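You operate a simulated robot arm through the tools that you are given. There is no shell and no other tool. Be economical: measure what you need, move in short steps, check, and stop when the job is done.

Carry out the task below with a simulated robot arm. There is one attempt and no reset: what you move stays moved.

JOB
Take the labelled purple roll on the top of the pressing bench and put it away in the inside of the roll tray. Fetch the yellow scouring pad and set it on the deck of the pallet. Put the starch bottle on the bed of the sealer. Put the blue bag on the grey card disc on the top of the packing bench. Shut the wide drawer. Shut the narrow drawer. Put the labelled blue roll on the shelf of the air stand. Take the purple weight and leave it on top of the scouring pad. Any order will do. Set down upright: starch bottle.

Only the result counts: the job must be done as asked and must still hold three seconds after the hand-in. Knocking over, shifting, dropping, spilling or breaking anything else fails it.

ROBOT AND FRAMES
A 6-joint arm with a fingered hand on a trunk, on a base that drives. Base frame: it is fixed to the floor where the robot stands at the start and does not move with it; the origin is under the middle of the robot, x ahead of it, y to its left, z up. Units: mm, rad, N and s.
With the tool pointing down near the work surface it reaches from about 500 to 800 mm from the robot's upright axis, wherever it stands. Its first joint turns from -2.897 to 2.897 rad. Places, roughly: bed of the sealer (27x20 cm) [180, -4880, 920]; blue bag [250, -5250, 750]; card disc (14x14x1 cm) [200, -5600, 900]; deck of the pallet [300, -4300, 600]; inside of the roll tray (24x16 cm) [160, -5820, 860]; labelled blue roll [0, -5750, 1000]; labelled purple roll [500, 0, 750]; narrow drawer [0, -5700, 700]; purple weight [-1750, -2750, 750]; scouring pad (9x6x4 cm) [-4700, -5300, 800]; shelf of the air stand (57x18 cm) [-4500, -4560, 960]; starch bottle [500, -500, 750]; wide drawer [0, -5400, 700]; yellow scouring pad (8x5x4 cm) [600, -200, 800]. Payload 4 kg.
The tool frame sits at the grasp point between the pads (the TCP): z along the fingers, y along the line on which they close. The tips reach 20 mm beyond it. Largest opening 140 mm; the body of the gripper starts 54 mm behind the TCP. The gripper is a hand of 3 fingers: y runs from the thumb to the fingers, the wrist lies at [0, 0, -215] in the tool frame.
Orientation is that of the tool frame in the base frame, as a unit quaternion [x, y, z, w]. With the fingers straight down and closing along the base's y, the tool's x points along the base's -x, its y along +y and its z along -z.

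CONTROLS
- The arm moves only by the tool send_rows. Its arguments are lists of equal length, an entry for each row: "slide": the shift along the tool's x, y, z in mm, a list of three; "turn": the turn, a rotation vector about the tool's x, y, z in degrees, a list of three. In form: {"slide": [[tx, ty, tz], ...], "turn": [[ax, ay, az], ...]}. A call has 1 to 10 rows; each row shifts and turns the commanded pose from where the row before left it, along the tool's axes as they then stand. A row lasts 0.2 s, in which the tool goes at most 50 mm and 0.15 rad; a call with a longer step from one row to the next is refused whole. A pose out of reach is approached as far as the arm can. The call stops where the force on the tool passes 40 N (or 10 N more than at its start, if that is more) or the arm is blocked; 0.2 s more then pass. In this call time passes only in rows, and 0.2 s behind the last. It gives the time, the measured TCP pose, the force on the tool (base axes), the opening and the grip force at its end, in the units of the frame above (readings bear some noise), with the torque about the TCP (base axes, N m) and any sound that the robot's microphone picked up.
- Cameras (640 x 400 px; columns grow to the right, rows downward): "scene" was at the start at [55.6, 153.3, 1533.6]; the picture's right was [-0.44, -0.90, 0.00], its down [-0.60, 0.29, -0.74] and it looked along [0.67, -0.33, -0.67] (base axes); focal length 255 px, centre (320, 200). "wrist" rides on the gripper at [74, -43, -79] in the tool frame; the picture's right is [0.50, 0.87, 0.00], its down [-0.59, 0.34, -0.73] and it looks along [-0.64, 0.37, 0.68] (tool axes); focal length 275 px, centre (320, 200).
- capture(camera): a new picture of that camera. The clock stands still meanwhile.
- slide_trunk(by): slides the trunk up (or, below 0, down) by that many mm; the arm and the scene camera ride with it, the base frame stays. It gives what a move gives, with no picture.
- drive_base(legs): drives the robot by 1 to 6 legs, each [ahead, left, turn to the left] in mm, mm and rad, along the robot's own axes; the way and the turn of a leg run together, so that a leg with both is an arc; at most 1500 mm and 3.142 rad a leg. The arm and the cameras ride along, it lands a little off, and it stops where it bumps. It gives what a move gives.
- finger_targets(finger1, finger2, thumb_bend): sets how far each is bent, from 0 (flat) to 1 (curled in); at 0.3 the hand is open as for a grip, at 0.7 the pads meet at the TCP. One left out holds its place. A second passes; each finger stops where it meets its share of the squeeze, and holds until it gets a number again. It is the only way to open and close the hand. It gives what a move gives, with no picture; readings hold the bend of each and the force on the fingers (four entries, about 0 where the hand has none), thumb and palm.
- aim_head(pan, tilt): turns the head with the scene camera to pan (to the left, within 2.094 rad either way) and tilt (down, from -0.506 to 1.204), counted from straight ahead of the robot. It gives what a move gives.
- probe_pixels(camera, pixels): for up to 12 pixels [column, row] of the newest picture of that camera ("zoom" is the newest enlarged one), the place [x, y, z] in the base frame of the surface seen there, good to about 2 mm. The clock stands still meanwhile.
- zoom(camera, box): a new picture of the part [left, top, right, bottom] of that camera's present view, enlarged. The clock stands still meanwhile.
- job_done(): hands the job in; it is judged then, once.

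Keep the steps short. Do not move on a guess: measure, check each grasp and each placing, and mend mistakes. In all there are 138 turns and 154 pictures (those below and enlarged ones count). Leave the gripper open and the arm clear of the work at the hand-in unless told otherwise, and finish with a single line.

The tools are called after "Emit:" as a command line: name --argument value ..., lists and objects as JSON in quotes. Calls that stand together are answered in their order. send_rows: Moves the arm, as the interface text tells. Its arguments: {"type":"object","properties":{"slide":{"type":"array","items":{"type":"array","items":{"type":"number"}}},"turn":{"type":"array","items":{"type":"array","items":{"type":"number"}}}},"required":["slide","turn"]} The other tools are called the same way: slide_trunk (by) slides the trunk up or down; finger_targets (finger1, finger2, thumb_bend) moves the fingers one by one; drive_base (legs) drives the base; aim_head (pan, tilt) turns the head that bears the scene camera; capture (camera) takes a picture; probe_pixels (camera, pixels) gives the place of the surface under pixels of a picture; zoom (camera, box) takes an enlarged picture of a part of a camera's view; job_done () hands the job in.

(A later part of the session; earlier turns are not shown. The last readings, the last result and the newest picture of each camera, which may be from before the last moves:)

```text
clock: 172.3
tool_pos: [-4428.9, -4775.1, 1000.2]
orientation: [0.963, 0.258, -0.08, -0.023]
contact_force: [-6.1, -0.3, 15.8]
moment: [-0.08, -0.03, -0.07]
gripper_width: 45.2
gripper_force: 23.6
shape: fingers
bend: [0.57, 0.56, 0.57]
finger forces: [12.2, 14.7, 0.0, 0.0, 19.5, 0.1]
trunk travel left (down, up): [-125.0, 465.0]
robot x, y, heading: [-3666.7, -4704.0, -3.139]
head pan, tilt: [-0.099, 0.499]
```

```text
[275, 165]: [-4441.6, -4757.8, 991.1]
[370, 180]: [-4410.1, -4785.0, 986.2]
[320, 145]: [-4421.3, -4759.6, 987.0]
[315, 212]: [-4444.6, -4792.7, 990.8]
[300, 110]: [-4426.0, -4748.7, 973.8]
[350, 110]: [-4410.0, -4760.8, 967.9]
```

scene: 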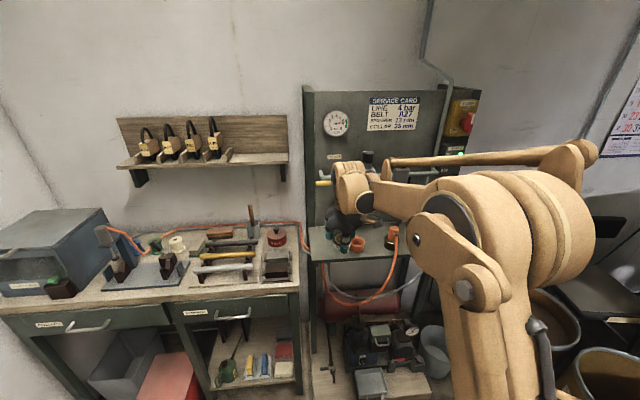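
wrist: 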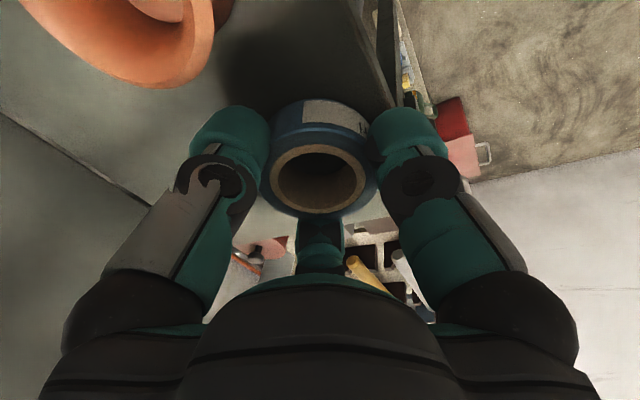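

Contact: the roll rests on the shelf at about (-4430,-4774). I will release gently and lift.

Emit:
finger_targets --finger1 0.52 --finger2 0.52 --thumb_bend 0.52

Emit:
finger_targets --finger1 0.46 --finger2 0.46 --thumb_bend 0.46

Emit:
send_rows --slide '[[-1.5, -0.9, -9.8], [-3.4, -2, -22], [-5.7, -3.4, -37.4], [-5.7, -3.4, -37.4]]' --turn '[[0, 0, 0], [0, 0, 0], [0, 0, 0], [0, 0, 0]]'

Emit:
capture --camera "wrist"

```text
clock: 173.3
tool_pos: [-4428.8, -4775.4, 999.5]
orientation: [0.963, 0.258, -0.079, -0.022]
contact_force: [0.6, -1.1, -0.3]
moment: [0.01, 0.02, 0.0]
gripper_width: 57.2
gripper_force: 0.0
shape: fingers
bend: [0.52, 0.52, 0.52]
finger forces: [0.1, 0.0, 0.0, 0.0, 0.0, 0.0]
trunk travel left (down, up): [-125.0, 465.0]
robot x, y, heading: [-3666.3, -4709.3, -3.139]
head pan, tilt: [-0.099, 0.499]
```

```text
clock: 174.3
tool_pos: [-4428.4, -4776.9, 998.5]
orientation: [0.963, 0.258, -0.08, -0.022]
contact_force: [0.6, -0.5, 0.2]
moment: [-0.02, 0.02, 0.0]
gripper_width: 75.9
gripper_force: 0.0
shape: fingers
bend: [0.46, 0.46, 0.46]
finger forces: [0.0, 0.0, 0.0, 0.0, 0.1, 0.1]
trunk travel left (down, up): [-125.0, 465.0]
robot x, y, heading: [-3667.1, -4705.3, -3.138]
head pan, tilt: [-0.099, 0.499]
```

```text
clock: 175.3
tool_pos: [-4431.1, -4777.0, 1106.5]
orientation: [0.962, 0.258, -0.08, -0.024]
contact_force: [0.0, -0.1, 0.3]
moment: [-0.03, 0.01, 0.02]
gripper_width: 76.1
gripper_force: 0.0
shape: fingers
bend: [0.46, 0.46, 0.46]
finger forces: [0.0, 0.0, 0.0, 0.0, 0.1, 0.0]
trunk travel left (down, up): [-125.0, 465.0]
robot x, y, heading: [-3667.6, -4701.9, -3.144]
head pan, tilt: [-0.099, 0.499]
```

```text
72 pictures are left
```

wrist: 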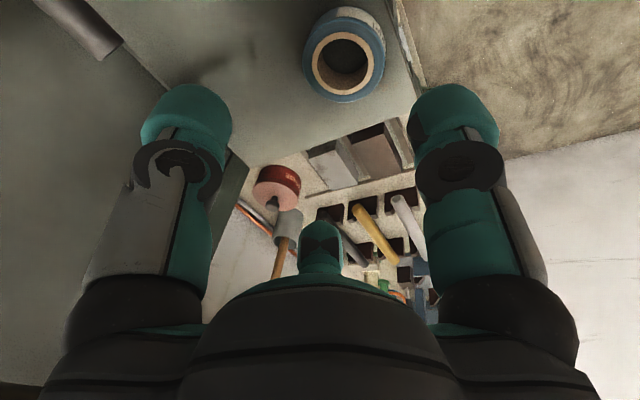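

The blue roll stands on the shelf. I will back off and look for the scouring pad on the neighbouring bench.

Emit:
drive_base --legs '[[-300, 0, 0]]'

Emit:
aim_head --pan 0.35 --tilt 0.5

Emit:
zoom --camera "scene" --box '[200, 100, 420, 280]'

```text
clock: 177.3
tool_pos: [-4134.9, -4776.7, 1107.2]
orientation: [0.962, 0.259, -0.08, -0.023]
contact_force: [0.6, -0.4, 0.0]
moment: [-0.05, -0.02, 0.02]
gripper_width: 76.1
gripper_force: 0.0
shape: fingers
bend: [0.46, 0.46, 0.46]
finger forces: [0.0, 0.0, 0.1, 0.0, 0.0, 0.0]
trunk travel left (down, up): [-125.0, 465.0]
robot x, y, heading: [-3371.5, -4704.9, -3.143]
head pan, tilt: [-0.099, 0.499]
```

```text
clock: 178.2
tool_pos: [-4135.1, -4776.7, 1107.1]
orientation: [0.962, 0.258, -0.08, -0.022]
contact_force: [-1.1, -0.1, 0.1]
moment: [0.0, 0.01, 0.01]
gripper_width: 76.2
gripper_force: 0.0
shape: fingers
bend: [0.46, 0.46, 0.46]
finger forces: [0.0, 0.1, 0.0, 0.0, 0.1, 0.0]
trunk travel left (down, up): [-125.0, 465.0]
robot x, y, heading: [-3369.0, -4705.0, -3.138]
head pan, tilt: [0.351, 0.499]
```

```text
2.22 times, centred on (310, 190) of scene
```

zoom: 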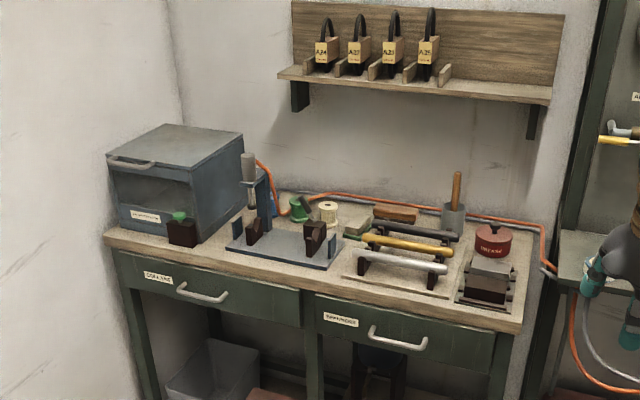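

Emit:
probe_pixels --camera "zoom" --pixels '[[360, 213], [350, 230], [372, 228], [345, 222], [395, 213], [330, 210], [430, 90], [300, 75], [400, 240], [450, 195], [320, 240], [255, 190]]'

Emit:
zoom --camera "scene" --box '[290, 170, 390, 240]'

```text
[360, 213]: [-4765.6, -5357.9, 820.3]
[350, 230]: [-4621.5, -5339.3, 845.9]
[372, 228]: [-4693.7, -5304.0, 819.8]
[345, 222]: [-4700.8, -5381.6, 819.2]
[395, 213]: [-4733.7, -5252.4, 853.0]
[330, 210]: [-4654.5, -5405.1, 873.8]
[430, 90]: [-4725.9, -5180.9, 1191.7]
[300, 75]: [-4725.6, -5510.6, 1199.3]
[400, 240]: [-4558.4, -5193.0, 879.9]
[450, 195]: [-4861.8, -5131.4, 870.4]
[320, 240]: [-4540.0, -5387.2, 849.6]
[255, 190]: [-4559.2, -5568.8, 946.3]
```

```text
5.71 times, centred on (340, 205) of scene
```

zoom: 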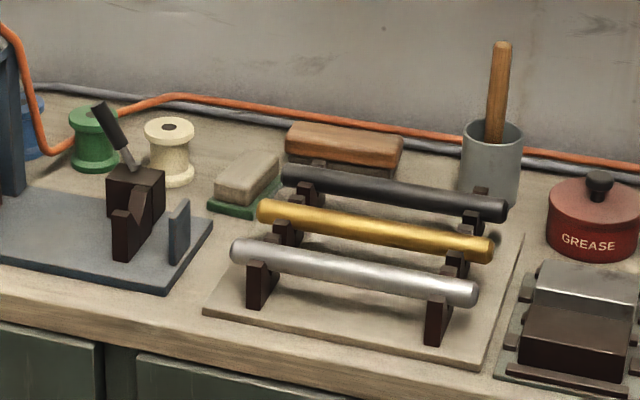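

Emit:
probe_pixels --camera "zoom" --pixels '[[248, 172], [220, 185], [245, 198], [278, 162], [240, 160], [255, 152], [232, 208], [282, 182], [168, 130], [125, 150], [345, 140], [300, 172]]'

```text
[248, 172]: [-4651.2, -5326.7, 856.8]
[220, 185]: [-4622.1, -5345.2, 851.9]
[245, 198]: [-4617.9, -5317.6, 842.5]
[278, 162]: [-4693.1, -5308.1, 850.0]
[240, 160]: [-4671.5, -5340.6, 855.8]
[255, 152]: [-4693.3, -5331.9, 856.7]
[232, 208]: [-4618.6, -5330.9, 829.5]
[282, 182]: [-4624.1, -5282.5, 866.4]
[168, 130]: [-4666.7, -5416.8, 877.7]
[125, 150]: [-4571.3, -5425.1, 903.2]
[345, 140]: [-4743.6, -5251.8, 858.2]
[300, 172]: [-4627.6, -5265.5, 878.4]
```

The scouring pad is the grey-green one at about (-4657,-5327), top z 857. Now for the weight: untilt, drive back along the lane, turn to face +y and approach the weights table.

Emit:
send_rows --slide '[[0, 0, 0], [0, 0, 0]]' --turn '[[-2.55, 4.3, 0], [-2.55, 4.3, 0]]'

Emit:
drive_base --legs '[[-1500, 0, 0], [-150, 0, 0], [0, 0, -1.57], [950, 0, 0]]'

Emit:
aim_head --pan 0.0 --tilt 0.6

Emit:
capture --camera "scene"

```text
clock: 178.8
tool_pos: [-4133.9, -4776.3, 1106.7]
orientation: [0.966, 0.259, 0.005, 0.0]
contact_force: [0.5, -0.1, -0.3]
moment: [0.0, -0.02, 0.01]
gripper_width: 76.2
gripper_force: 0.1
shape: fingers
bend: [0.46, 0.46, 0.46]
finger forces: [0.0, 0.0, 0.0, 0.1, 0.0, 0.0]
trunk travel left (down, up): [-125.0, 465.0]
robot x, y, heading: [-3371.6, -4706.2, -3.142]
head pan, tilt: [0.351, 0.499]
```

```text
clock: 195.8
tool_pos: [-1772.7, -2943.1, 1105.9]
orientation: [0.864, -0.503, 0.002, 0.004]
contact_force: [0.2, 0.9, 0.1]
moment: [-0.03, 0.02, -0.01]
gripper_width: 75.9
gripper_force: 0.1
shape: fingers
bend: [0.46, 0.46, 0.46]
finger forces: [0.0, 0.0, 0.0, 0.0, 0.0, 0.1]
trunk travel left (down, up): [-125.0, 465.0]
robot x, y, heading: [-1706.9, -3708.8, 1.57]
head pan, tilt: [0.351, 0.499]
```

```text
clock: 196.6
tool_pos: [-1773.7, -2945.0, 1106.3]
orientation: [0.865, -0.502, 0.003, 0.004]
contact_force: [0.4, 0.6, -0.1]
moment: [0.0, 0.02, -0.01]
gripper_width: 76.1
gripper_force: 0.0
shape: fingers
bend: [0.46, 0.46, 0.46]
finger forces: [0.1, 0.0, 0.0, 0.0, 0.1, 0.0]
trunk travel left (down, up): [-125.0, 465.0]
robot x, y, heading: [-1703.7, -3708.1, 1.562]
head pan, tilt: [0.0, 0.6]
```

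```text
69 pictures are left
```

scene: 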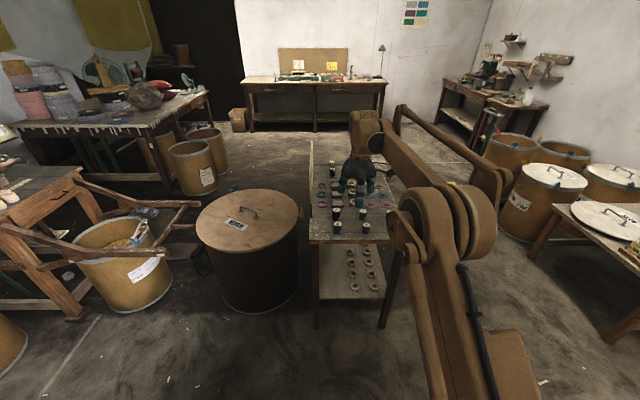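

Emit:
capture --camera "wrist"

Emit:
zoom --camera "scene" --box '[290, 140, 430, 250]'

```text
68 pictures are left
```

wrist: 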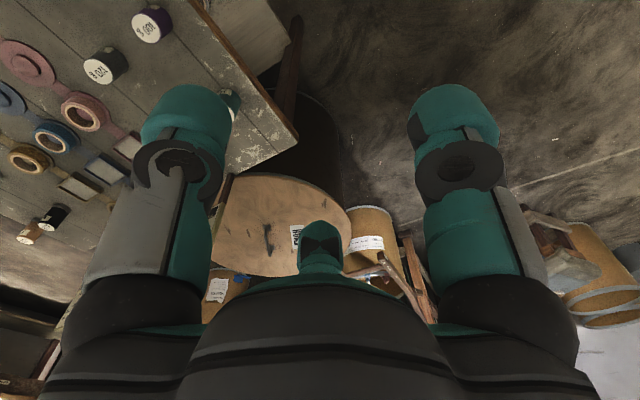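

```text
3.64 times, centred on (360, 195) of scene
```

zoom: 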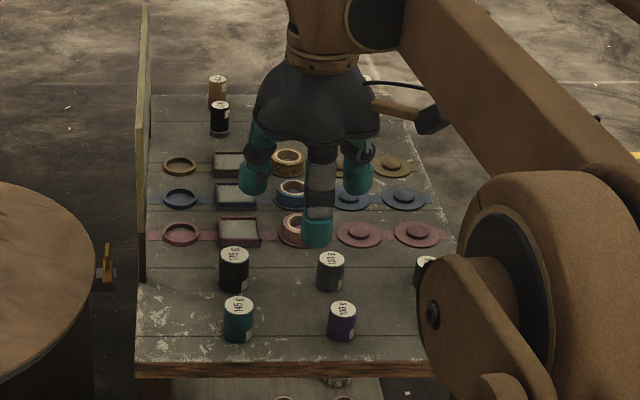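

Emit:
probe_pixels --camera "zoom" --pixels '[[342, 309], [330, 309], [354, 310], [342, 325], [342, 340], [331, 260], [239, 305], [300, 340], [400, 340], [234, 257]]'

Emit:
probe_pixels --camera "wrist" --pixels '[[152, 25], [138, 28], [166, 22], [152, 10], [105, 65], [160, 60], [200, 60]]'

```text
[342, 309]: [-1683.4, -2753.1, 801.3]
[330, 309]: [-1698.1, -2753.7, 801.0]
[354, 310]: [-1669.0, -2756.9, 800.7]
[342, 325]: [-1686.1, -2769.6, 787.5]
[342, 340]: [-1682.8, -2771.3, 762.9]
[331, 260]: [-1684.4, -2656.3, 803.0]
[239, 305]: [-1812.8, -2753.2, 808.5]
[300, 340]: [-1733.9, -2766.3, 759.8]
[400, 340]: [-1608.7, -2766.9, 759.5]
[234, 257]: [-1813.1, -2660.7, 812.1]
```

```text
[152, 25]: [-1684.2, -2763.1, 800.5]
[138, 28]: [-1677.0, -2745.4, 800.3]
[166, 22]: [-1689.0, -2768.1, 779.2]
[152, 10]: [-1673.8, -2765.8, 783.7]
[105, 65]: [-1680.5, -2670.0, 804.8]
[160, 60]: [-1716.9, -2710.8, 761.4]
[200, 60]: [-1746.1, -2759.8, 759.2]
```

The purple weight stands at (-1684,-2754), Ø32, z 760–801, with its neighbours over 90 mm away. I will drive 300 closer and line up above it.

Emit:
drive_base --legs '[[300, 0, 0.005]]'

Emit:
send_rows --slide '[[34.7, -5.8, 0], [34.7, -5.8, 0], [34.7, -5.8, 0], [34.7, -5.8, 0], [0, 0, 40], [0, 0, 40], [0, 0, 40]]' --turn '[[0, 0, 0], [0, 0, 0], [0, 0, 0], [0, 0, 0], [0, 0, 0], [0, 0, 0], [0, 0, 0]]'

Emit:
capture --camera "wrist"

```text
clock: 198.6
tool_pos: [-1777.1, -2655.8, 1106.0]
orientation: [0.866, -0.5, 0.003, 0.004]
contact_force: [-0.3, 0.1, -1.0]
moment: [0.01, -0.04, -0.03]
gripper_width: 76.0
gripper_force: 0.0
shape: fingers
bend: [0.46, 0.46, 0.46]
finger forces: [0.0, 0.0, 0.1, 0.0, 0.0, 0.0]
trunk travel left (down, up): [-125.0, 465.0]
robot x, y, heading: [-1706.9, -3420.1, 1.573]
head pan, tilt: [0.0, 0.6]
```

```text
clock: 200.2
tool_pos: [-1687.4, -2766.4, 988.7]
orientation: [0.866, -0.5, 0.002, 0.004]
contact_force: [0.6, -0.1, -0.2]
moment: [-0.03, 0.02, 0.0]
gripper_width: 76.1
gripper_force: 0.1
shape: fingers
bend: [0.46, 0.46, 0.46]
finger forces: [0.0, 0.1, 0.0, 0.0, 0.1, 0.0]
trunk travel left (down, up): [-125.0, 465.0]
robot x, y, heading: [-1706.4, -3420.4, 1.566]
head pan, tilt: [0.0, 0.6]
```

```text
66 pictures are left
```

wrist: 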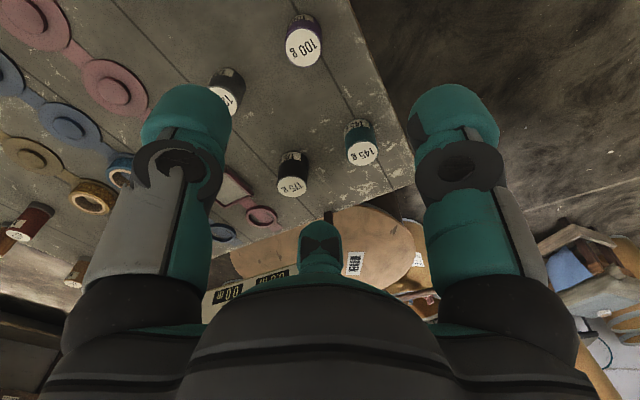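

Emit:
probe_pixels --camera "wrist" --pixels '[[304, 48], [288, 48], [320, 48], [304, 34], [304, 64], [305, 20]]'

```text
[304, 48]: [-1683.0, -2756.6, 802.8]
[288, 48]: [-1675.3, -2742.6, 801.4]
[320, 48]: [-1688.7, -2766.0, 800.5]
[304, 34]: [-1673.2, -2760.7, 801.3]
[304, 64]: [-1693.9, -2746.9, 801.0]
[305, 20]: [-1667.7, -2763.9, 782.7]
```

Emit:
send_rows --slide '[[-7.3, -9.4, 0], [0, 0, 45], [0, 0, 45], [0, 0, 45]]' --turn '[[0, 0, 0], [0, 0, 0], [0, 0, 0], [0, 0, 0]]'

Emit:
capture --camera "wrist"

```text
clock: 201.2
tool_pos: [-1681.9, -2756.6, 852.5]
orientation: [0.866, -0.5, 0.003, 0.004]
contact_force: [-0.5, -1.1, -0.3]
moment: [0.01, -0.02, -0.02]
gripper_width: 76.1
gripper_force: 0.0
shape: fingers
bend: [0.46, 0.46, 0.46]
finger forces: [0.1, 0.0, 0.1, 0.0, 0.1, 0.0]
trunk travel left (down, up): [-125.0, 465.0]
robot x, y, heading: [-1706.8, -3419.2, 1.569]
head pan, tilt: [0.0, 0.6]
```

```text
65 pictures are left
```

wrist: 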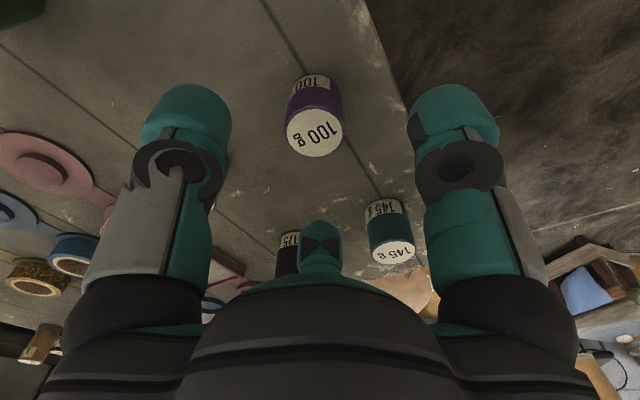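

Centred on the 100 g purple weight. Down to z≈805 and close.

Emit:
send_rows --slide '[[0, 0, 25], [0, 0, 22]]' --turn '[[0, 0, 0], [0, 0, 0]]'

Emit:
finger_targets --finger1 0.68 --finger2 0.68 --thumb_bend 0.68

Emit:
send_rows --slide '[[0, 0, -20], [0, 0, -45], [0, 0, -45], [0, 0, -45], [0, 0, -45], [0, 0, -45], [0, 0, -45]]' --turn '[[0, 0, 0], [0, 0, 0], [0, 0, 0], [0, 0, 0], [0, 0, 0], [0, 0, 0], [0, 0, 0]]'

Emit:
capture --camera "wrist"

```text
clock: 201.8
tool_pos: [-1682.7, -2757.3, 807.5]
orientation: [0.866, -0.5, 0.003, 0.003]
contact_force: [-0.4, 1.0, 0.3]
moment: [0.02, -0.01, -0.03]
gripper_width: 76.1
gripper_force: 0.1
shape: fingers
bend: [0.46, 0.46, 0.46]
finger forces: [0.1, 0.1, 0.0, 0.0, 0.0, 0.1]
trunk travel left (down, up): [-125.0, 465.0]
robot x, y, heading: [-1708.2, -3420.3, 1.571]
head pan, tilt: [0.0, 0.6]
```

```text
clock: 202.8
tool_pos: [-1682.3, -2757.1, 806.0]
orientation: [0.866, -0.5, 0.003, 0.003]
contact_force: [0.1, -0.2, -0.3]
moment: [-0.01, 0.02, -0.01]
gripper_width: 25.6
gripper_force: 14.7
shape: fingers
bend: [0.63, 0.61, 0.62]
finger forces: [6.7, 10.0, 0.0, 0.0, 12.3, 0.0]
trunk travel left (down, up): [-125.0, 465.0]
robot x, y, heading: [-1708.2, -3419.8, 1.574]
head pan, tilt: [0.0, 0.6]
```

```text
clock: 204.4
tool_pos: [-1682.7, -2756.3, 1096.6]
orientation: [0.866, -0.5, 0.003, 0.004]
contact_force: [-0.6, 0.3, -1.1]
moment: [-0.02, -0.04, 0.01]
gripper_width: 25.6
gripper_force: 13.9
shape: fingers
bend: [0.63, 0.61, 0.62]
finger forces: [6.6, 10.2, 0.1, 0.0, 12.4, 0.0]
trunk travel left (down, up): [-125.0, 465.0]
robot x, y, heading: [-1701.2, -3424.4, 1.573]
head pan, tilt: [0.0, 0.6]
```

```text
64 pictures are left
```

wrist: 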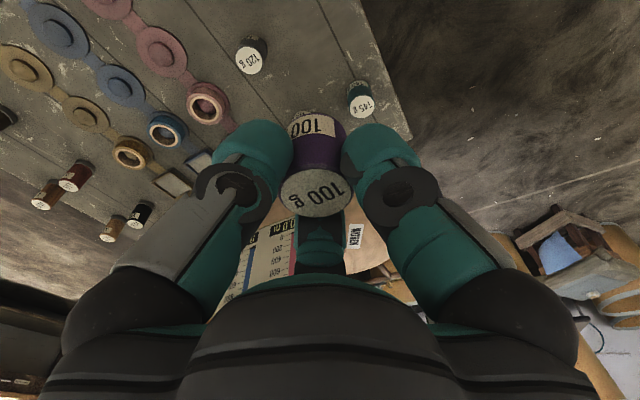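

The weight is held. I will drive back to the scouring-pad bench: back, turn left, ahead, strafe left.

Emit:
drive_base --legs '[[-1270, 0, 0], [0, 0, 1.57], [1500, 0, 0], [480, 0, 0], [0, 500, 0]]'

Emit:
aim_head --pan 0.1 --tilt 0.6

Emit:
capture --camera "scene"

```text
clock: 226.7
tool_pos: [-4361.0, -5113.5, 1094.9]
orientation: [0.967, 0.256, 0.004, 0.001]
contact_force: [0.0, -0.1, -1.0]
moment: [0.04, 0.02, 0.05]
gripper_width: 25.0
gripper_force: 13.8
shape: fingers
bend: [0.63, 0.61, 0.62]
finger forces: [6.2, 9.9, 0.0, 0.0, 12.3, 0.1]
trunk travel left (down, up): [-125.0, 465.0]
robot x, y, heading: [-3697.7, -5134.5, 3.145]
head pan, tilt: [0.0, 0.6]
```

```text
clock: 227.3
tool_pos: [-4359.9, -5114.3, 1095.4]
orientation: [0.967, 0.256, 0.005, 0.0]
contact_force: [0.1, 0.1, -1.9]
moment: [0.01, -0.01, 0.0]
gripper_width: 25.2
gripper_force: 14.1
shape: fingers
bend: [0.63, 0.61, 0.62]
finger forces: [6.2, 10.0, 0.0, 0.1, 12.4, 0.0]
trunk travel left (down, up): [-125.0, 465.0]
robot x, y, heading: [-3697.8, -5137.6, 3.137]
head pan, tilt: [0.099, 0.6]
```

```text
63 pictures are left
```

scene: 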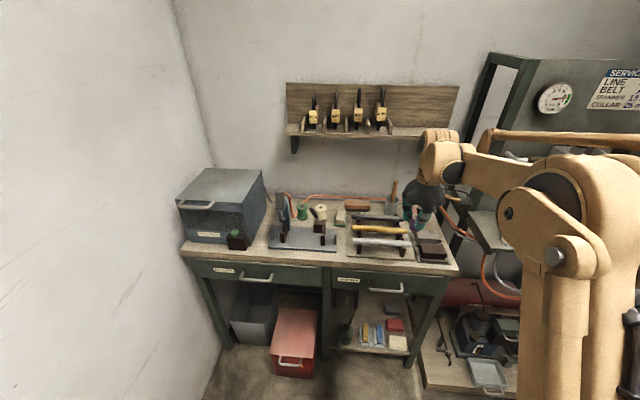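

Emit:
drive_base --legs '[[0, 150, 0.004], [215, 0, 0]]'

Emit:
aim_head --pan 0.0 --tilt 0.75

Emit:
capture --camera "wrist"

Emit:
zoom --camera "scene" --box '[220, 100, 420, 260]'

```text
clock: 229.9
tool_pos: [-4575.4, -5262.4, 1095.3]
orientation: [0.966, 0.257, 0.005, 0.001]
contact_force: [-0.1, 0.2, -0.5]
moment: [-0.02, -0.04, 0.02]
gripper_width: 25.1
gripper_force: 14.6
shape: fingers
bend: [0.63, 0.61, 0.62]
finger forces: [6.2, 10.0, 0.0, 0.0, 12.3, 0.0]
trunk travel left (down, up): [-125.0, 465.0]
robot x, y, heading: [-3912.1, -5286.1, 3.134]
head pan, tilt: [0.099, 0.6]
```

```text
clock: 230.7
tool_pos: [-4575.7, -5263.2, 1094.7]
orientation: [0.966, 0.257, 0.004, 0.001]
contact_force: [-0.8, -0.2, -0.2]
moment: [-0.05, 0.01, -0.03]
gripper_width: 25.7
gripper_force: 14.4
shape: fingers
bend: [0.63, 0.61, 0.62]
finger forces: [6.2, 10.0, 0.0, 0.0, 12.4, 0.0]
trunk travel left (down, up): [-125.0, 465.0]
robot x, y, heading: [-3906.7, -5288.7, 3.139]
head pan, tilt: [0.0, 0.75]
```

```text
62 pictures are left
```

wrist: 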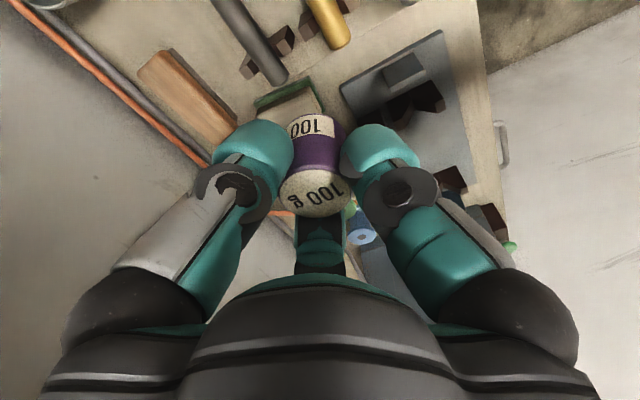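

```text
2.50 times, centred on (320, 180) of scene
```

zoom: 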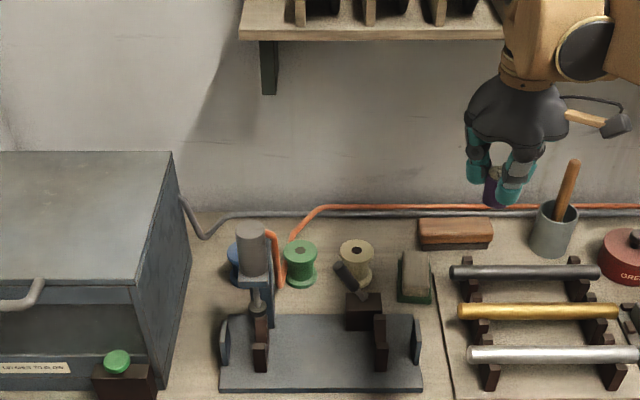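

Emit:
probe_pixels --camera "zoom" --pixels '[[402, 255], [425, 255], [403, 288], [428, 288], [415, 270], [415, 298], [358, 255], [350, 275], [362, 310], [457, 272], [420, 230], [280, 30]]'

```text
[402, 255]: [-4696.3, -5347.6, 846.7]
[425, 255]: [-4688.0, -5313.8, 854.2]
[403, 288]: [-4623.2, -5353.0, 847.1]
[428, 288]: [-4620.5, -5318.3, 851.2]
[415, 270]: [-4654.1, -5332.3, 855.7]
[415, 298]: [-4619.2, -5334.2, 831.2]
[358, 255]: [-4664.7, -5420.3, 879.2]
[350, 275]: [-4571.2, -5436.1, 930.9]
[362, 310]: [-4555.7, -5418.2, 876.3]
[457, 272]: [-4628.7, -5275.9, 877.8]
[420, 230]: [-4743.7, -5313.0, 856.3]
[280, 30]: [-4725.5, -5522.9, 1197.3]
```

Pad top: centre (-4656,-5332), z 856. I will lower to z≈950 and move in above it, staying in front of the lock shelf.

Emit:
send_rows --slide '[[0, 0, 48], [0, 0, 48], [0, 0, 48], [-34.7, 6.6, 0], [-34.7, 6.6, 0], [-34.7, 6.6, 0]]' --turn '[[0, 0, 0], [0, 0, 0], [0, 0, 0], [0, 0, 0], [0, 0, 0], [0, 0, 0]]'

Emit:
capture --camera "wrist"

Emit:
probe_pixels --camera "wrist" --pixels '[[282, 195], [348, 190], [315, 175], [315, 212], [310, 120], [260, 105], [320, 90], [290, 100]]'

```text
clock: 232.1
tool_pos: [-4658.9, -5331.8, 947.2]
orientation: [0.966, 0.257, 0.005, 0.001]
contact_force: [0.1, -0.3, -1.7]
moment: [0.03, -0.01, -0.02]
gripper_width: 25.1
gripper_force: 14.2
shape: fingers
bend: [0.63, 0.61, 0.63]
finger forces: [6.2, 10.1, 0.0, 0.0, 12.4, 0.0]
trunk travel left (down, up): [-125.0, 465.0]
robot x, y, heading: [-3909.1, -5287.7, 3.142]
head pan, tilt: [0.0, 0.75]
```

```text
60 pictures are left
```

wrist: 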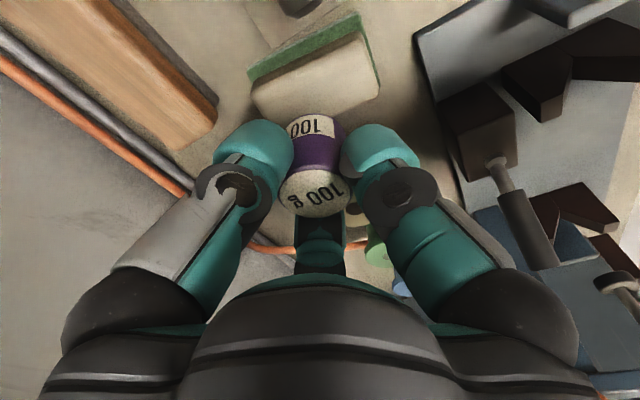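

```text
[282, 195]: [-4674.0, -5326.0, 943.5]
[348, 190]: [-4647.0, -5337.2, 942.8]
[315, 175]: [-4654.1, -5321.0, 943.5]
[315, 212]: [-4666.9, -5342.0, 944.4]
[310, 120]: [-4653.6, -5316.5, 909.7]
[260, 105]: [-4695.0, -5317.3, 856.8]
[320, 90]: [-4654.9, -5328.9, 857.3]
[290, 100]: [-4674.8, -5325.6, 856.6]
```

The weight is above the pad's middle, bottom at about z 903. Lowering until it touches.

Emit:
send_rows --slide '[[2.5, 1.7, 25], [0, 0, 13], [0, 0, 4], [0, 0, 3], [0, 0, 2]]' --turn '[[0, 0, 0], [0, 0, 0], [0, 0, 0], [0, 0, 0], [0, 0, 0]]'

Emit:
capture --camera "wrist"

Emit:
zoom --camera "scene" --box '[290, 140, 410, 230]'

```text
clock: 233.2
tool_pos: [-4652.6, -5332.0, 904.5]
orientation: [0.966, 0.257, 0.005, 0.001]
contact_force: [0.2, 0.1, -1.7]
moment: [-0.01, 0.01, 0.01]
gripper_width: 24.6
gripper_force: 13.6
shape: fingers
bend: [0.63, 0.61, 0.63]
finger forces: [6.2, 10.2, 0.0, 0.1, 12.3, 0.0]
trunk travel left (down, up): [-125.0, 465.0]
robot x, y, heading: [-3910.7, -5286.8, 3.139]
head pan, tilt: [0.0, 0.75]
```

```text
59 pictures are left
```

wrist: 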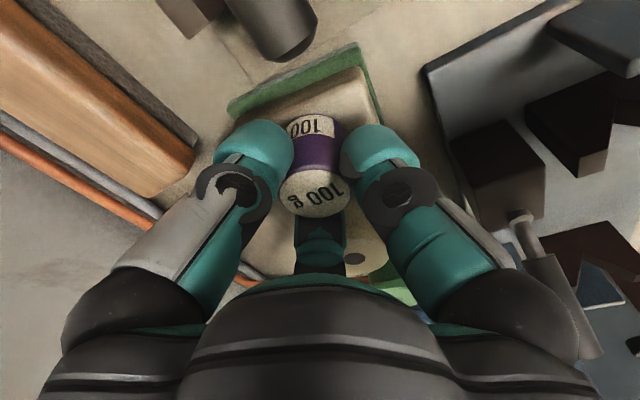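

```text
4.44 times, centred on (350, 185) of scene
```

zoom: 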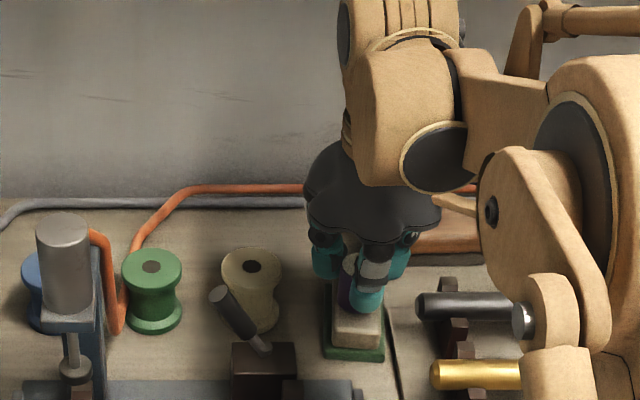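

Emit:
send_rows --slide '[[0, 0, 2], [0, 0, 1.5], [0, 0, 1]]' --turn '[[0, 0, 0], [0, 0, 0], [0, 0, 0]]'

```text
clock: 234.1
tool_pos: [-4649.8, -5331.2, 899.6]
orientation: [0.967, 0.256, 0.004, 0.0]
contact_force: [-7.9, 2.2, 21.9]
moment: [-0.07, 0.24, -0.06]
gripper_width: 24.7
gripper_force: 19.5
shape: fingers
bend: [0.64, 0.61, 0.62]
finger forces: [7.9, 14.3, 0.0, 0.0, 16.8, 0.0]
trunk travel left (down, up): [-125.0, 465.0]
robot x, y, heading: [-3913.6, -5289.4, 3.138]
head pan, tilt: [0.0, 0.75]
```

It rests on the pad. I will ease up, open a little, and lift.

Emit:
send_rows --slide '[[0, 0, -1.5]]' --turn '[[0, 0, 0]]'

Emit:
finger_targets --finger1 0.57 --finger2 0.56 --thumb_bend 0.56

Emit:
send_rows --slide '[[0, 0, -15], [0, 0, -35]]' --turn '[[0, 0, 0], [0, 0, 0]]'

Emit:
capture --camera "wrist"

```text
clock: 234.4
tool_pos: [-4650.3, -5331.4, 899.7]
orientation: [0.966, 0.258, 0.005, 0.0]
contact_force: [-5.0, 0.8, 12.8]
moment: [-0.06, 0.16, -0.06]
gripper_width: 24.9
gripper_force: 18.2
shape: fingers
bend: [0.64, 0.61, 0.62]
finger forces: [7.9, 13.4, 0.0, 0.0, 15.3, 0.1]
trunk travel left (down, up): [-125.0, 465.0]
robot x, y, heading: [-3910.9, -5288.9, 3.134]
head pan, tilt: [0.0, 0.75]
```

```text
clock: 235.4
tool_pos: [-4651.0, -5331.2, 901.9]
orientation: [0.966, 0.257, 0.006, 0.0]
contact_force: [1.1, 0.4, -0.1]
moment: [-0.04, 0.02, 0.03]
gripper_width: 44.7
gripper_force: 0.1
shape: fingers
bend: [0.56, 0.56, 0.56]
finger forces: [0.0, 0.0, 0.0, 0.0, 0.0, 0.0]
trunk travel left (down, up): [-125.0, 465.0]
robot x, y, heading: [-3912.5, -5289.6, 3.141]
head pan, tilt: [0.0, 0.75]
```

```text
clock: 236.1
tool_pos: [-4652.3, -5331.4, 951.4]
orientation: [0.966, 0.257, 0.005, 0.0]
contact_force: [0.6, -0.8, 0.3]
moment: [0.02, 0.01, -0.02]
gripper_width: 44.7
gripper_force: 0.0
shape: fingers
bend: [0.56, 0.56, 0.56]
finger forces: [0.0, 0.0, 0.0, 0.1, 0.0, 0.0]
trunk travel left (down, up): [-125.0, 465.0]
robot x, y, heading: [-3907.0, -5282.9, 3.14]
head pan, tilt: [0.0, 0.75]
```

```text
57 pictures are left
```

wrist: 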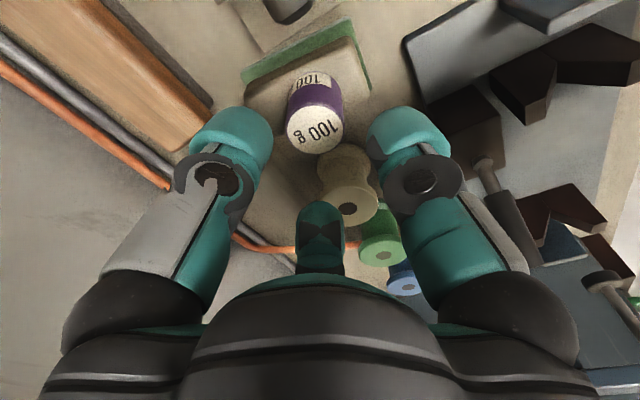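

The weight stands upright on the pad. I will withdraw the arm, then drive back to the starting area.

Emit:
send_rows --slide '[[34.6, 19.9, 0], [34.6, 19.9, 0], [34.6, 19.9, 0], [0, 0, -48], [0, 0, -48], [0, 0, -45]]' --turn '[[0, 0, 0], [0, 0, 0], [0, 0, 0], [0, 0, 0], [0, 0, 0], [0, 0, 0]]'

Emit:
zoom --camera "scene" --box '[260, 120, 420, 240]'

Emit:
drive_base --legs '[[-300, 0, 0], [0, -580, 0], [-1500, 0, 0], [-1150, 0, 0], [0, 0, -1.57], [1500, 0, 0]]'

```text
clock: 237.4
tool_pos: [-4532.0, -5332.3, 1094.0]
orientation: [0.966, 0.257, 0.005, 0.0]
contact_force: [-0.1, 0.2, 0.0]
moment: [-0.02, 0.02, 0.0]
gripper_width: 44.7
gripper_force: 0.0
shape: fingers
bend: [0.56, 0.56, 0.56]
finger forces: [0.0, 0.0, 0.0, 0.1, 0.0, 0.0]
trunk travel left (down, up): [-125.0, 465.0]
robot x, y, heading: [-3911.6, -5289.1, 3.138]
head pan, tilt: [0.0, 0.75]
```

```text
3.33 times, centred on (340, 180) of scene
```

zoom: 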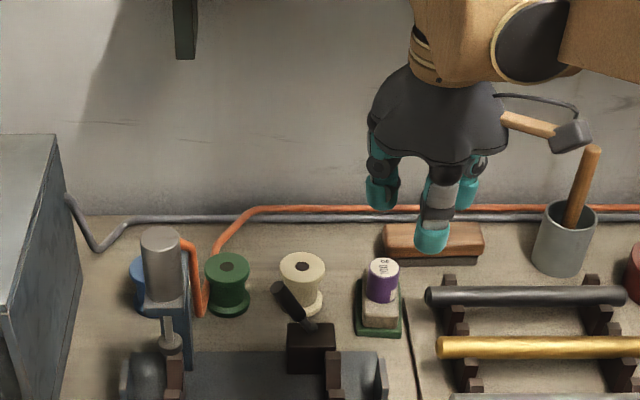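

```text
clock: 265.5
tool_pos: [-1084.4, -2584.6, 1092.5]
orientation: [0.871, -0.492, 0.002, 0.004]
contact_force: [-0.5, 0.1, -0.3]
moment: [-0.02, -0.01, 0.01]
gripper_width: 44.7
gripper_force: 0.0
shape: fingers
bend: [0.56, 0.56, 0.56]
finger forces: [0.0, 0.0, 0.1, 0.0, 0.0, 0.0]
trunk travel left (down, up): [-125.0, 465.0]
robot x, y, heading: [-1026.1, -3205.8, 1.59]
head pan, tilt: [0.0, 0.75]
```

Emit:
drive_base --legs '[[0, -80, -0.02], [1500, 0, 0], [1370, 0, 0], [0, 0, -1.57], [550, 0, 0]]'

Emit:
aim_head --pan -0.1 --tilt 0.7

Emit:
capture --camera "scene"

```text
clock: 286.9
tool_pos: [294.6, -266.9, 1093.9]
orientation: [-0.243, 0.97, 0.001, -0.004]
contact_force: [-0.1, 0.5, 0.1]
moment: [-0.01, 0.0, 0.0]
gripper_width: 44.9
gripper_force: 0.1
shape: fingers
bend: [0.56, 0.56, 0.56]
finger forces: [0.0, 0.1, 0.0, 0.0, 0.1, 0.0]
trunk travel left (down, up): [-125.0, 465.0]
robot x, y, heading: [-326.7, -294.5, -0.027]
head pan, tilt: [0.0, 0.75]
```

```text
clock: 287.5
tool_pos: [294.4, -267.8, 1091.7]
orientation: [-0.244, 0.97, 0.001, -0.005]
contact_force: [-0.1, 0.5, 0.1]
moment: [0.02, 0.01, 0.0]
gripper_width: 44.7
gripper_force: 0.0
shape: fingers
bend: [0.56, 0.56, 0.56]
finger forces: [0.0, 0.0, 0.1, 0.0, 0.0, 0.0]
trunk travel left (down, up): [-125.0, 465.0]
robot x, y, heading: [-326.3, -296.0, -0.026]
head pan, tilt: [-0.099, 0.7]
```

```text
55 pictures are left
```

scene: 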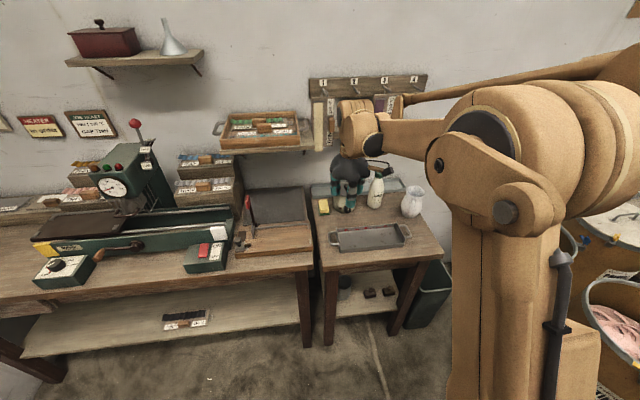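

Emit:
zoom --camera "scene" --box '[290, 60, 450, 270]'

Emit:
probe_pixels --camera "zoom" --pixels '[[258, 268], [247, 282], [270, 282], [261, 262], [370, 270], [372, 240], [372, 300], [310, 260], [300, 180], [430, 275], [250, 130], [420, 190]]'

```text
1.90 times, centred on (370, 165) of scene
```

zoom: 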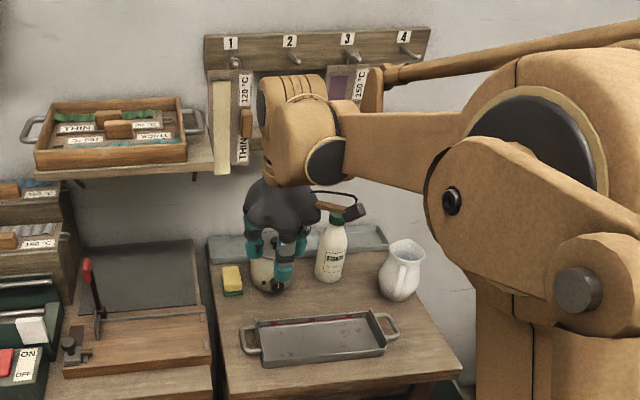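

```text
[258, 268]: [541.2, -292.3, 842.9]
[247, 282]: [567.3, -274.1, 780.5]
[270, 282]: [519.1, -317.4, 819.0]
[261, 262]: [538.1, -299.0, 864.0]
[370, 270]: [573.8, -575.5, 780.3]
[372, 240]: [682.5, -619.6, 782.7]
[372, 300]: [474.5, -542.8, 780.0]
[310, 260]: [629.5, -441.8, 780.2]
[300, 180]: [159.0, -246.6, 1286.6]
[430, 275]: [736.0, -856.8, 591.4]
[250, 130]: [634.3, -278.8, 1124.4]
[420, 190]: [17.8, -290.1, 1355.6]
```

I will lower the hand to z≈990, drive 200 ahead and look down at the pad.

Emit:
send_rows --slide '[[0, 0, 45], [0, 0, 45], [0, 0, 10]]' --turn '[[0, 0, 7], [0, 0, 7], [0, 0, 7]]'

Emit:
drive_base --legs '[[200, 0, 0.026]]'

Emit:
capture --camera "wrist"

```text
clock: 288.3
tool_pos: [294.7, -266.4, 991.3]
orientation: [-0.063, 0.998, 0.0, -0.004]
contact_force: [-1.1, -0.1, 0.2]
moment: [0.01, 0.0, 0.05]
gripper_width: 44.8
gripper_force: 0.1
shape: fingers
bend: [0.56, 0.56, 0.56]
finger forces: [0.0, 0.0, 0.0, 0.0, 0.1, 0.1]
trunk travel left (down, up): [-125.0, 465.0]
robot x, y, heading: [-326.4, -294.9, -0.029]
head pan, tilt: [-0.099, 0.7]
```

```text
clock: 289.9
tool_pos: [497.4, -251.7, 991.4]
orientation: [-0.078, 0.997, -0.001, -0.005]
contact_force: [0.3, -0.2, -0.2]
moment: [0.0, 0.04, -0.01]
gripper_width: 44.9
gripper_force: 0.1
shape: fingers
bend: [0.56, 0.56, 0.56]
finger forces: [0.0, 0.1, 0.0, 0.1, 0.1, 0.1]
trunk travel left (down, up): [-125.0, 465.0]
robot x, y, heading: [-126.3, -298.3, -0.002]
head pan, tilt: [-0.099, 0.7]
```

```text
53 pictures are left
```

wrist: 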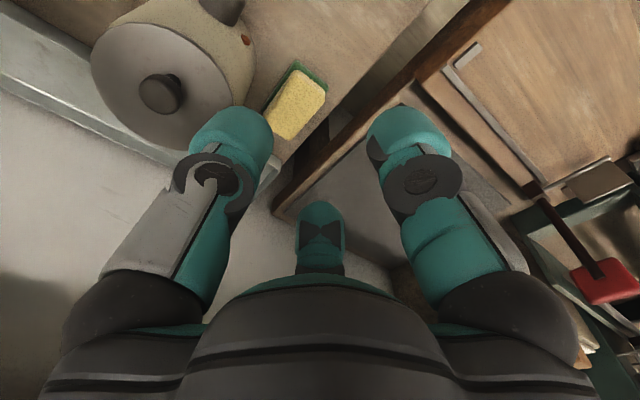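

Emit:
zoom --camera "wrist" --box '[180, 0, 400, 160]'

Emit:
probe_pixels --camera "zoom" --pixels '[[340, 160], [320, 240], [425, 210], [345, 375], [330, 195], [400, 290], [300, 260], [215, 205], [215, 120], [390, 200], [290, 330], [460, 260]]'

```text
2.50 times, centred on (290, 80) of wrist
```

zoom: 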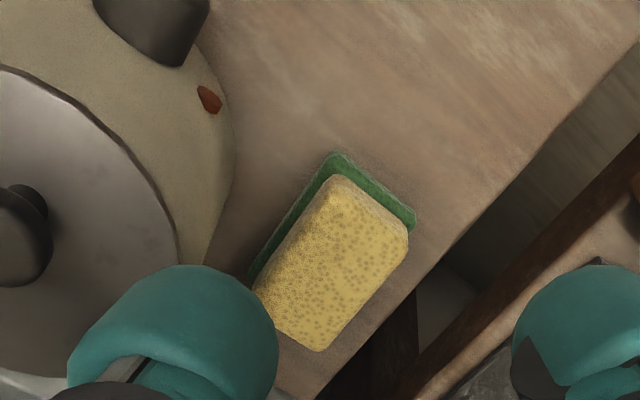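

```text
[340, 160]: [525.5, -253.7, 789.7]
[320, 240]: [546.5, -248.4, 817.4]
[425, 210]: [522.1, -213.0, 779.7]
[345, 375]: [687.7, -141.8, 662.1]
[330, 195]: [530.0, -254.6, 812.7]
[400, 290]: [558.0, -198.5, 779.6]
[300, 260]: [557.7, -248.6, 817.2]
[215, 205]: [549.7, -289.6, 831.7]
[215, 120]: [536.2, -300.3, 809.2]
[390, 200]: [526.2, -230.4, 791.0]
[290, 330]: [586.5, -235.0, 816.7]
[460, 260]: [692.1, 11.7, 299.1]
```

Emit:
probe_pixels --camera "wrist" --pixels '[[162, 92], [95, 70], [232, 110], [160, 25], [255, 60], [245, 85], [262, 95], [327, 90], [320, 100], [265, 105]]'

```text
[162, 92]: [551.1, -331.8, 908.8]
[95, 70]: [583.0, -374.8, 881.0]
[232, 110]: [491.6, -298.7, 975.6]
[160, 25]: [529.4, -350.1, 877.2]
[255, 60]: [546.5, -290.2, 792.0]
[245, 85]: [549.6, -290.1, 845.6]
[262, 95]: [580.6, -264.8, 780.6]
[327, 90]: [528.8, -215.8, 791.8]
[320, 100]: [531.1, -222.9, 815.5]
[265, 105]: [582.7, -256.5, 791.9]
```

The pot centres near (555,-335), and the hand's camera must stay clear of it. I will turn the tool +99° so the thumb points back at the robot and the camera is on the far side from the pot.

Emit:
send_rows --slide '[[0, 0, 0], [0, 0, 0], [0, 0, 0], [0, 0, 0], [0, 0, 0], [0, 0, 0], [0, 0, 0], [0, 0, 0], [0, 0, 0], [0, 0, 0]]' --turn '[[0, 0, 8.2], [0, 0, 8.2], [0, 0, 8.2], [0, 0, 8.2], [0, 0, 8.2], [0, 0, 8.2], [0, 0, 8.2], [0, 0, 8.2], [0, 0, 8.2], [0, 0, 8.2]]'

Emit:
finger_targets --finger1 0.44 --finger2 0.44 --thumb_bend 0.35

Emit:
send_rows --slide '[[0, 0, 0], [0, 0, 0]]' --turn '[[0, 0, 8.3], [0, 0, 8.3]]'

Emit:
capture --camera "wrist"

```text
clock: 292.1
tool_pos: [496.6, -251.5, 992.1]
orientation: [0.596, 0.803, -0.002, -0.003]
contact_force: [0.3, 1.2, -0.1]
moment: [0.03, 0.01, -0.03]
gripper_width: 44.5
gripper_force: 0.1
shape: fingers
bend: [0.56, 0.56, 0.56]
finger forces: [0.0, 0.0, 0.0, 0.0, 0.0, 0.0]
trunk travel left (down, up): [-125.0, 465.0]
robot x, y, heading: [-128.5, -297.2, -0.002]
head pan, tilt: [-0.099, 0.7]
```

```text
clock: 293.1
tool_pos: [495.9, -250.6, 993.6]
orientation: [0.594, 0.804, -0.002, -0.003]
contact_force: [0.0, 0.4, 0.9]
moment: [-0.01, 0.0, -0.02]
gripper_width: 96.4
gripper_force: 0.2
shape: fingers
bend: [0.44, 0.44, 0.35]
finger forces: [0.1, 0.1, 0.0, 0.0, 0.0, 0.0]
trunk travel left (down, up): [-125.0, 465.0]
robot x, y, heading: [-124.3, -301.5, 0.001]
head pan, tilt: [-0.099, 0.7]
```

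```text
clock: 293.7
tool_pos: [497.5, -251.8, 992.3]
orientation: [0.705, 0.709, -0.003, -0.002]
contact_force: [0.4, 0.2, -0.5]
moment: [0.02, 0.01, 0.0]
gripper_width: 96.5
gripper_force: 0.0
shape: fingers
bend: [0.44, 0.44, 0.35]
finger forces: [0.1, 0.1, 0.1, 0.0, 0.0, 0.0]
trunk travel left (down, up): [-125.0, 465.0]
robot x, y, heading: [-121.5, -298.2, 0.003]
head pan, tilt: [-0.099, 0.7]
```

```text
51 pictures are left
```

wrist: 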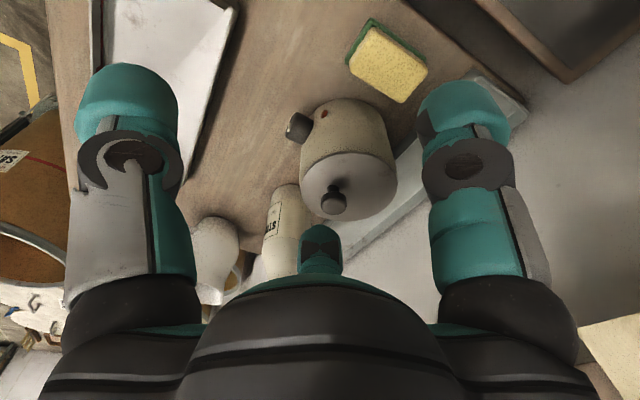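

Emit:
probe_pixels --camera "wrist" --pixels '[[370, 28], [427, 65], [403, 100], [349, 68], [388, 62], [362, 35], [400, 62], [380, 110], [340, 200], [395, 150]]'

```text
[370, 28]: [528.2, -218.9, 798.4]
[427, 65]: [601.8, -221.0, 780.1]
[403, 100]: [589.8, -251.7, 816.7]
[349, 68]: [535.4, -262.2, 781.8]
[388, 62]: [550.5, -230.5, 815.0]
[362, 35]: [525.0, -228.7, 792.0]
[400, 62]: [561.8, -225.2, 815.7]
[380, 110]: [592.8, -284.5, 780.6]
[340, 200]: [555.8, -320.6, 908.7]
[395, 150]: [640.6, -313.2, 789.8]
```

Emit:
send_rows --slide '[[15, 0, 0], [0, -4.7, 33.2], [0, -4.7, 33.2], [0, 34.7, 4.9], [0, 34.7, 4.9]]' --turn '[[-8, 0, 0], [0, 0, 0], [0, 0, 0], [0, 0, 0], [0, 0, 0]]'

Emit:
capture --camera "wrist"

Emit:
capture --camera "scene"

```text
clock: 294.9
tool_pos: [567.1, -236.9, 923.8]
orientation: [0.703, 0.708, 0.045, 0.046]
contact_force: [1.0, 0.6, 0.6]
moment: [0.02, 0.01, -0.01]
gripper_width: 96.5
gripper_force: 0.0
shape: fingers
bend: [0.44, 0.44, 0.35]
finger forces: [0.0, 0.0, 0.0, 0.1, 0.0, 0.0]
trunk travel left (down, up): [-125.0, 465.0]
robot x, y, heading: [-123.4, -295.8, -0.0]
head pan, tilt: [-0.099, 0.7]
```

```text
50 pictures are left
```

wrist: 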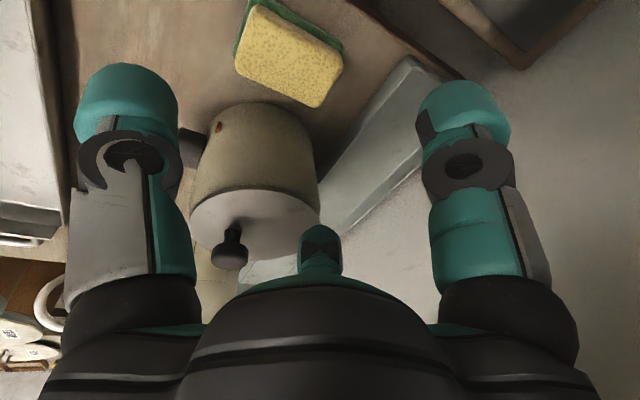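

```text
49 pictures are left
```

scene: 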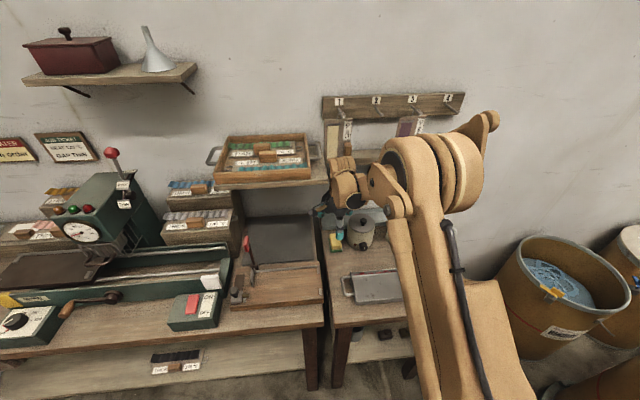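

Emit:
finger_targets --finger1 0.48 --finger2 0.48 --thumb_bend 0.38

Emit:
send_rows --slide '[[0, -2.8, 19.8], [0, -2.8, 19.8], [0, -2.1, 14.9]]' --turn '[[0, 0, 0], [0, 0, 0], [0, 0, 0]]'

Emit:
capture --camera "wrist"

Emit:
zoom --camera "scene" --box '[300, 190, 400, 270]'

```text
clock: 295.9
tool_pos: [566.6, -235.4, 924.4]
orientation: [0.703, 0.708, 0.046, 0.047]
contact_force: [0.1, -0.3, 0.1]
moment: [0.0, 0.01, 0.0]
gripper_width: 86.3
gripper_force: 0.1
shape: fingers
bend: [0.48, 0.48, 0.38]
finger forces: [0.0, 0.0, 0.0, 0.1, 0.0, 0.1]
trunk travel left (down, up): [-125.0, 465.0]
robot x, y, heading: [-124.9, -299.4, 0.003]
head pan, tilt: [-0.099, 0.7]
```

```text
clock: 296.7
tool_pos: [565.9, -233.9, 868.6]
orientation: [0.702, 0.709, 0.046, 0.047]
contact_force: [3.9, 7.2, 2.2]
moment: [-0.07, -0.04, 0.36]
gripper_width: 86.4
gripper_force: 4.0
shape: fingers
bend: [0.48, 0.5, 0.38]
finger forces: [0.0, 7.9, 0.1, 0.0, 0.1, 0.0]
trunk travel left (down, up): [-125.0, 465.0]
robot x, y, heading: [-125.7, -301.4, -0.001]
head pan, tilt: [-0.099, 0.7]
```

```text
48 pictures are left
```

wrist: 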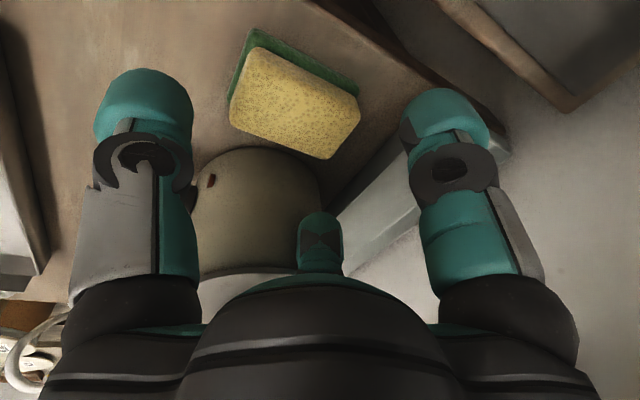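

```text
5.00 times, centred on (350, 230) of scene
```

zoom: 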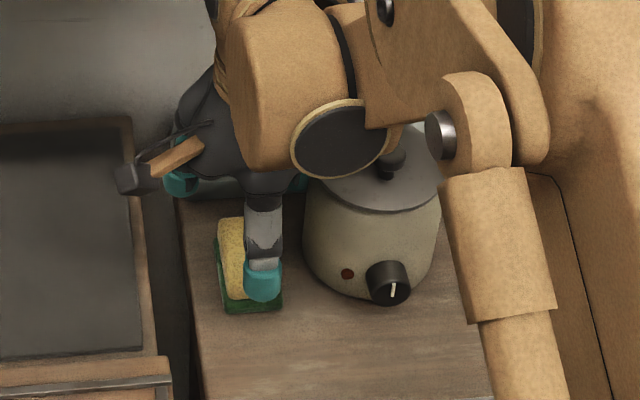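

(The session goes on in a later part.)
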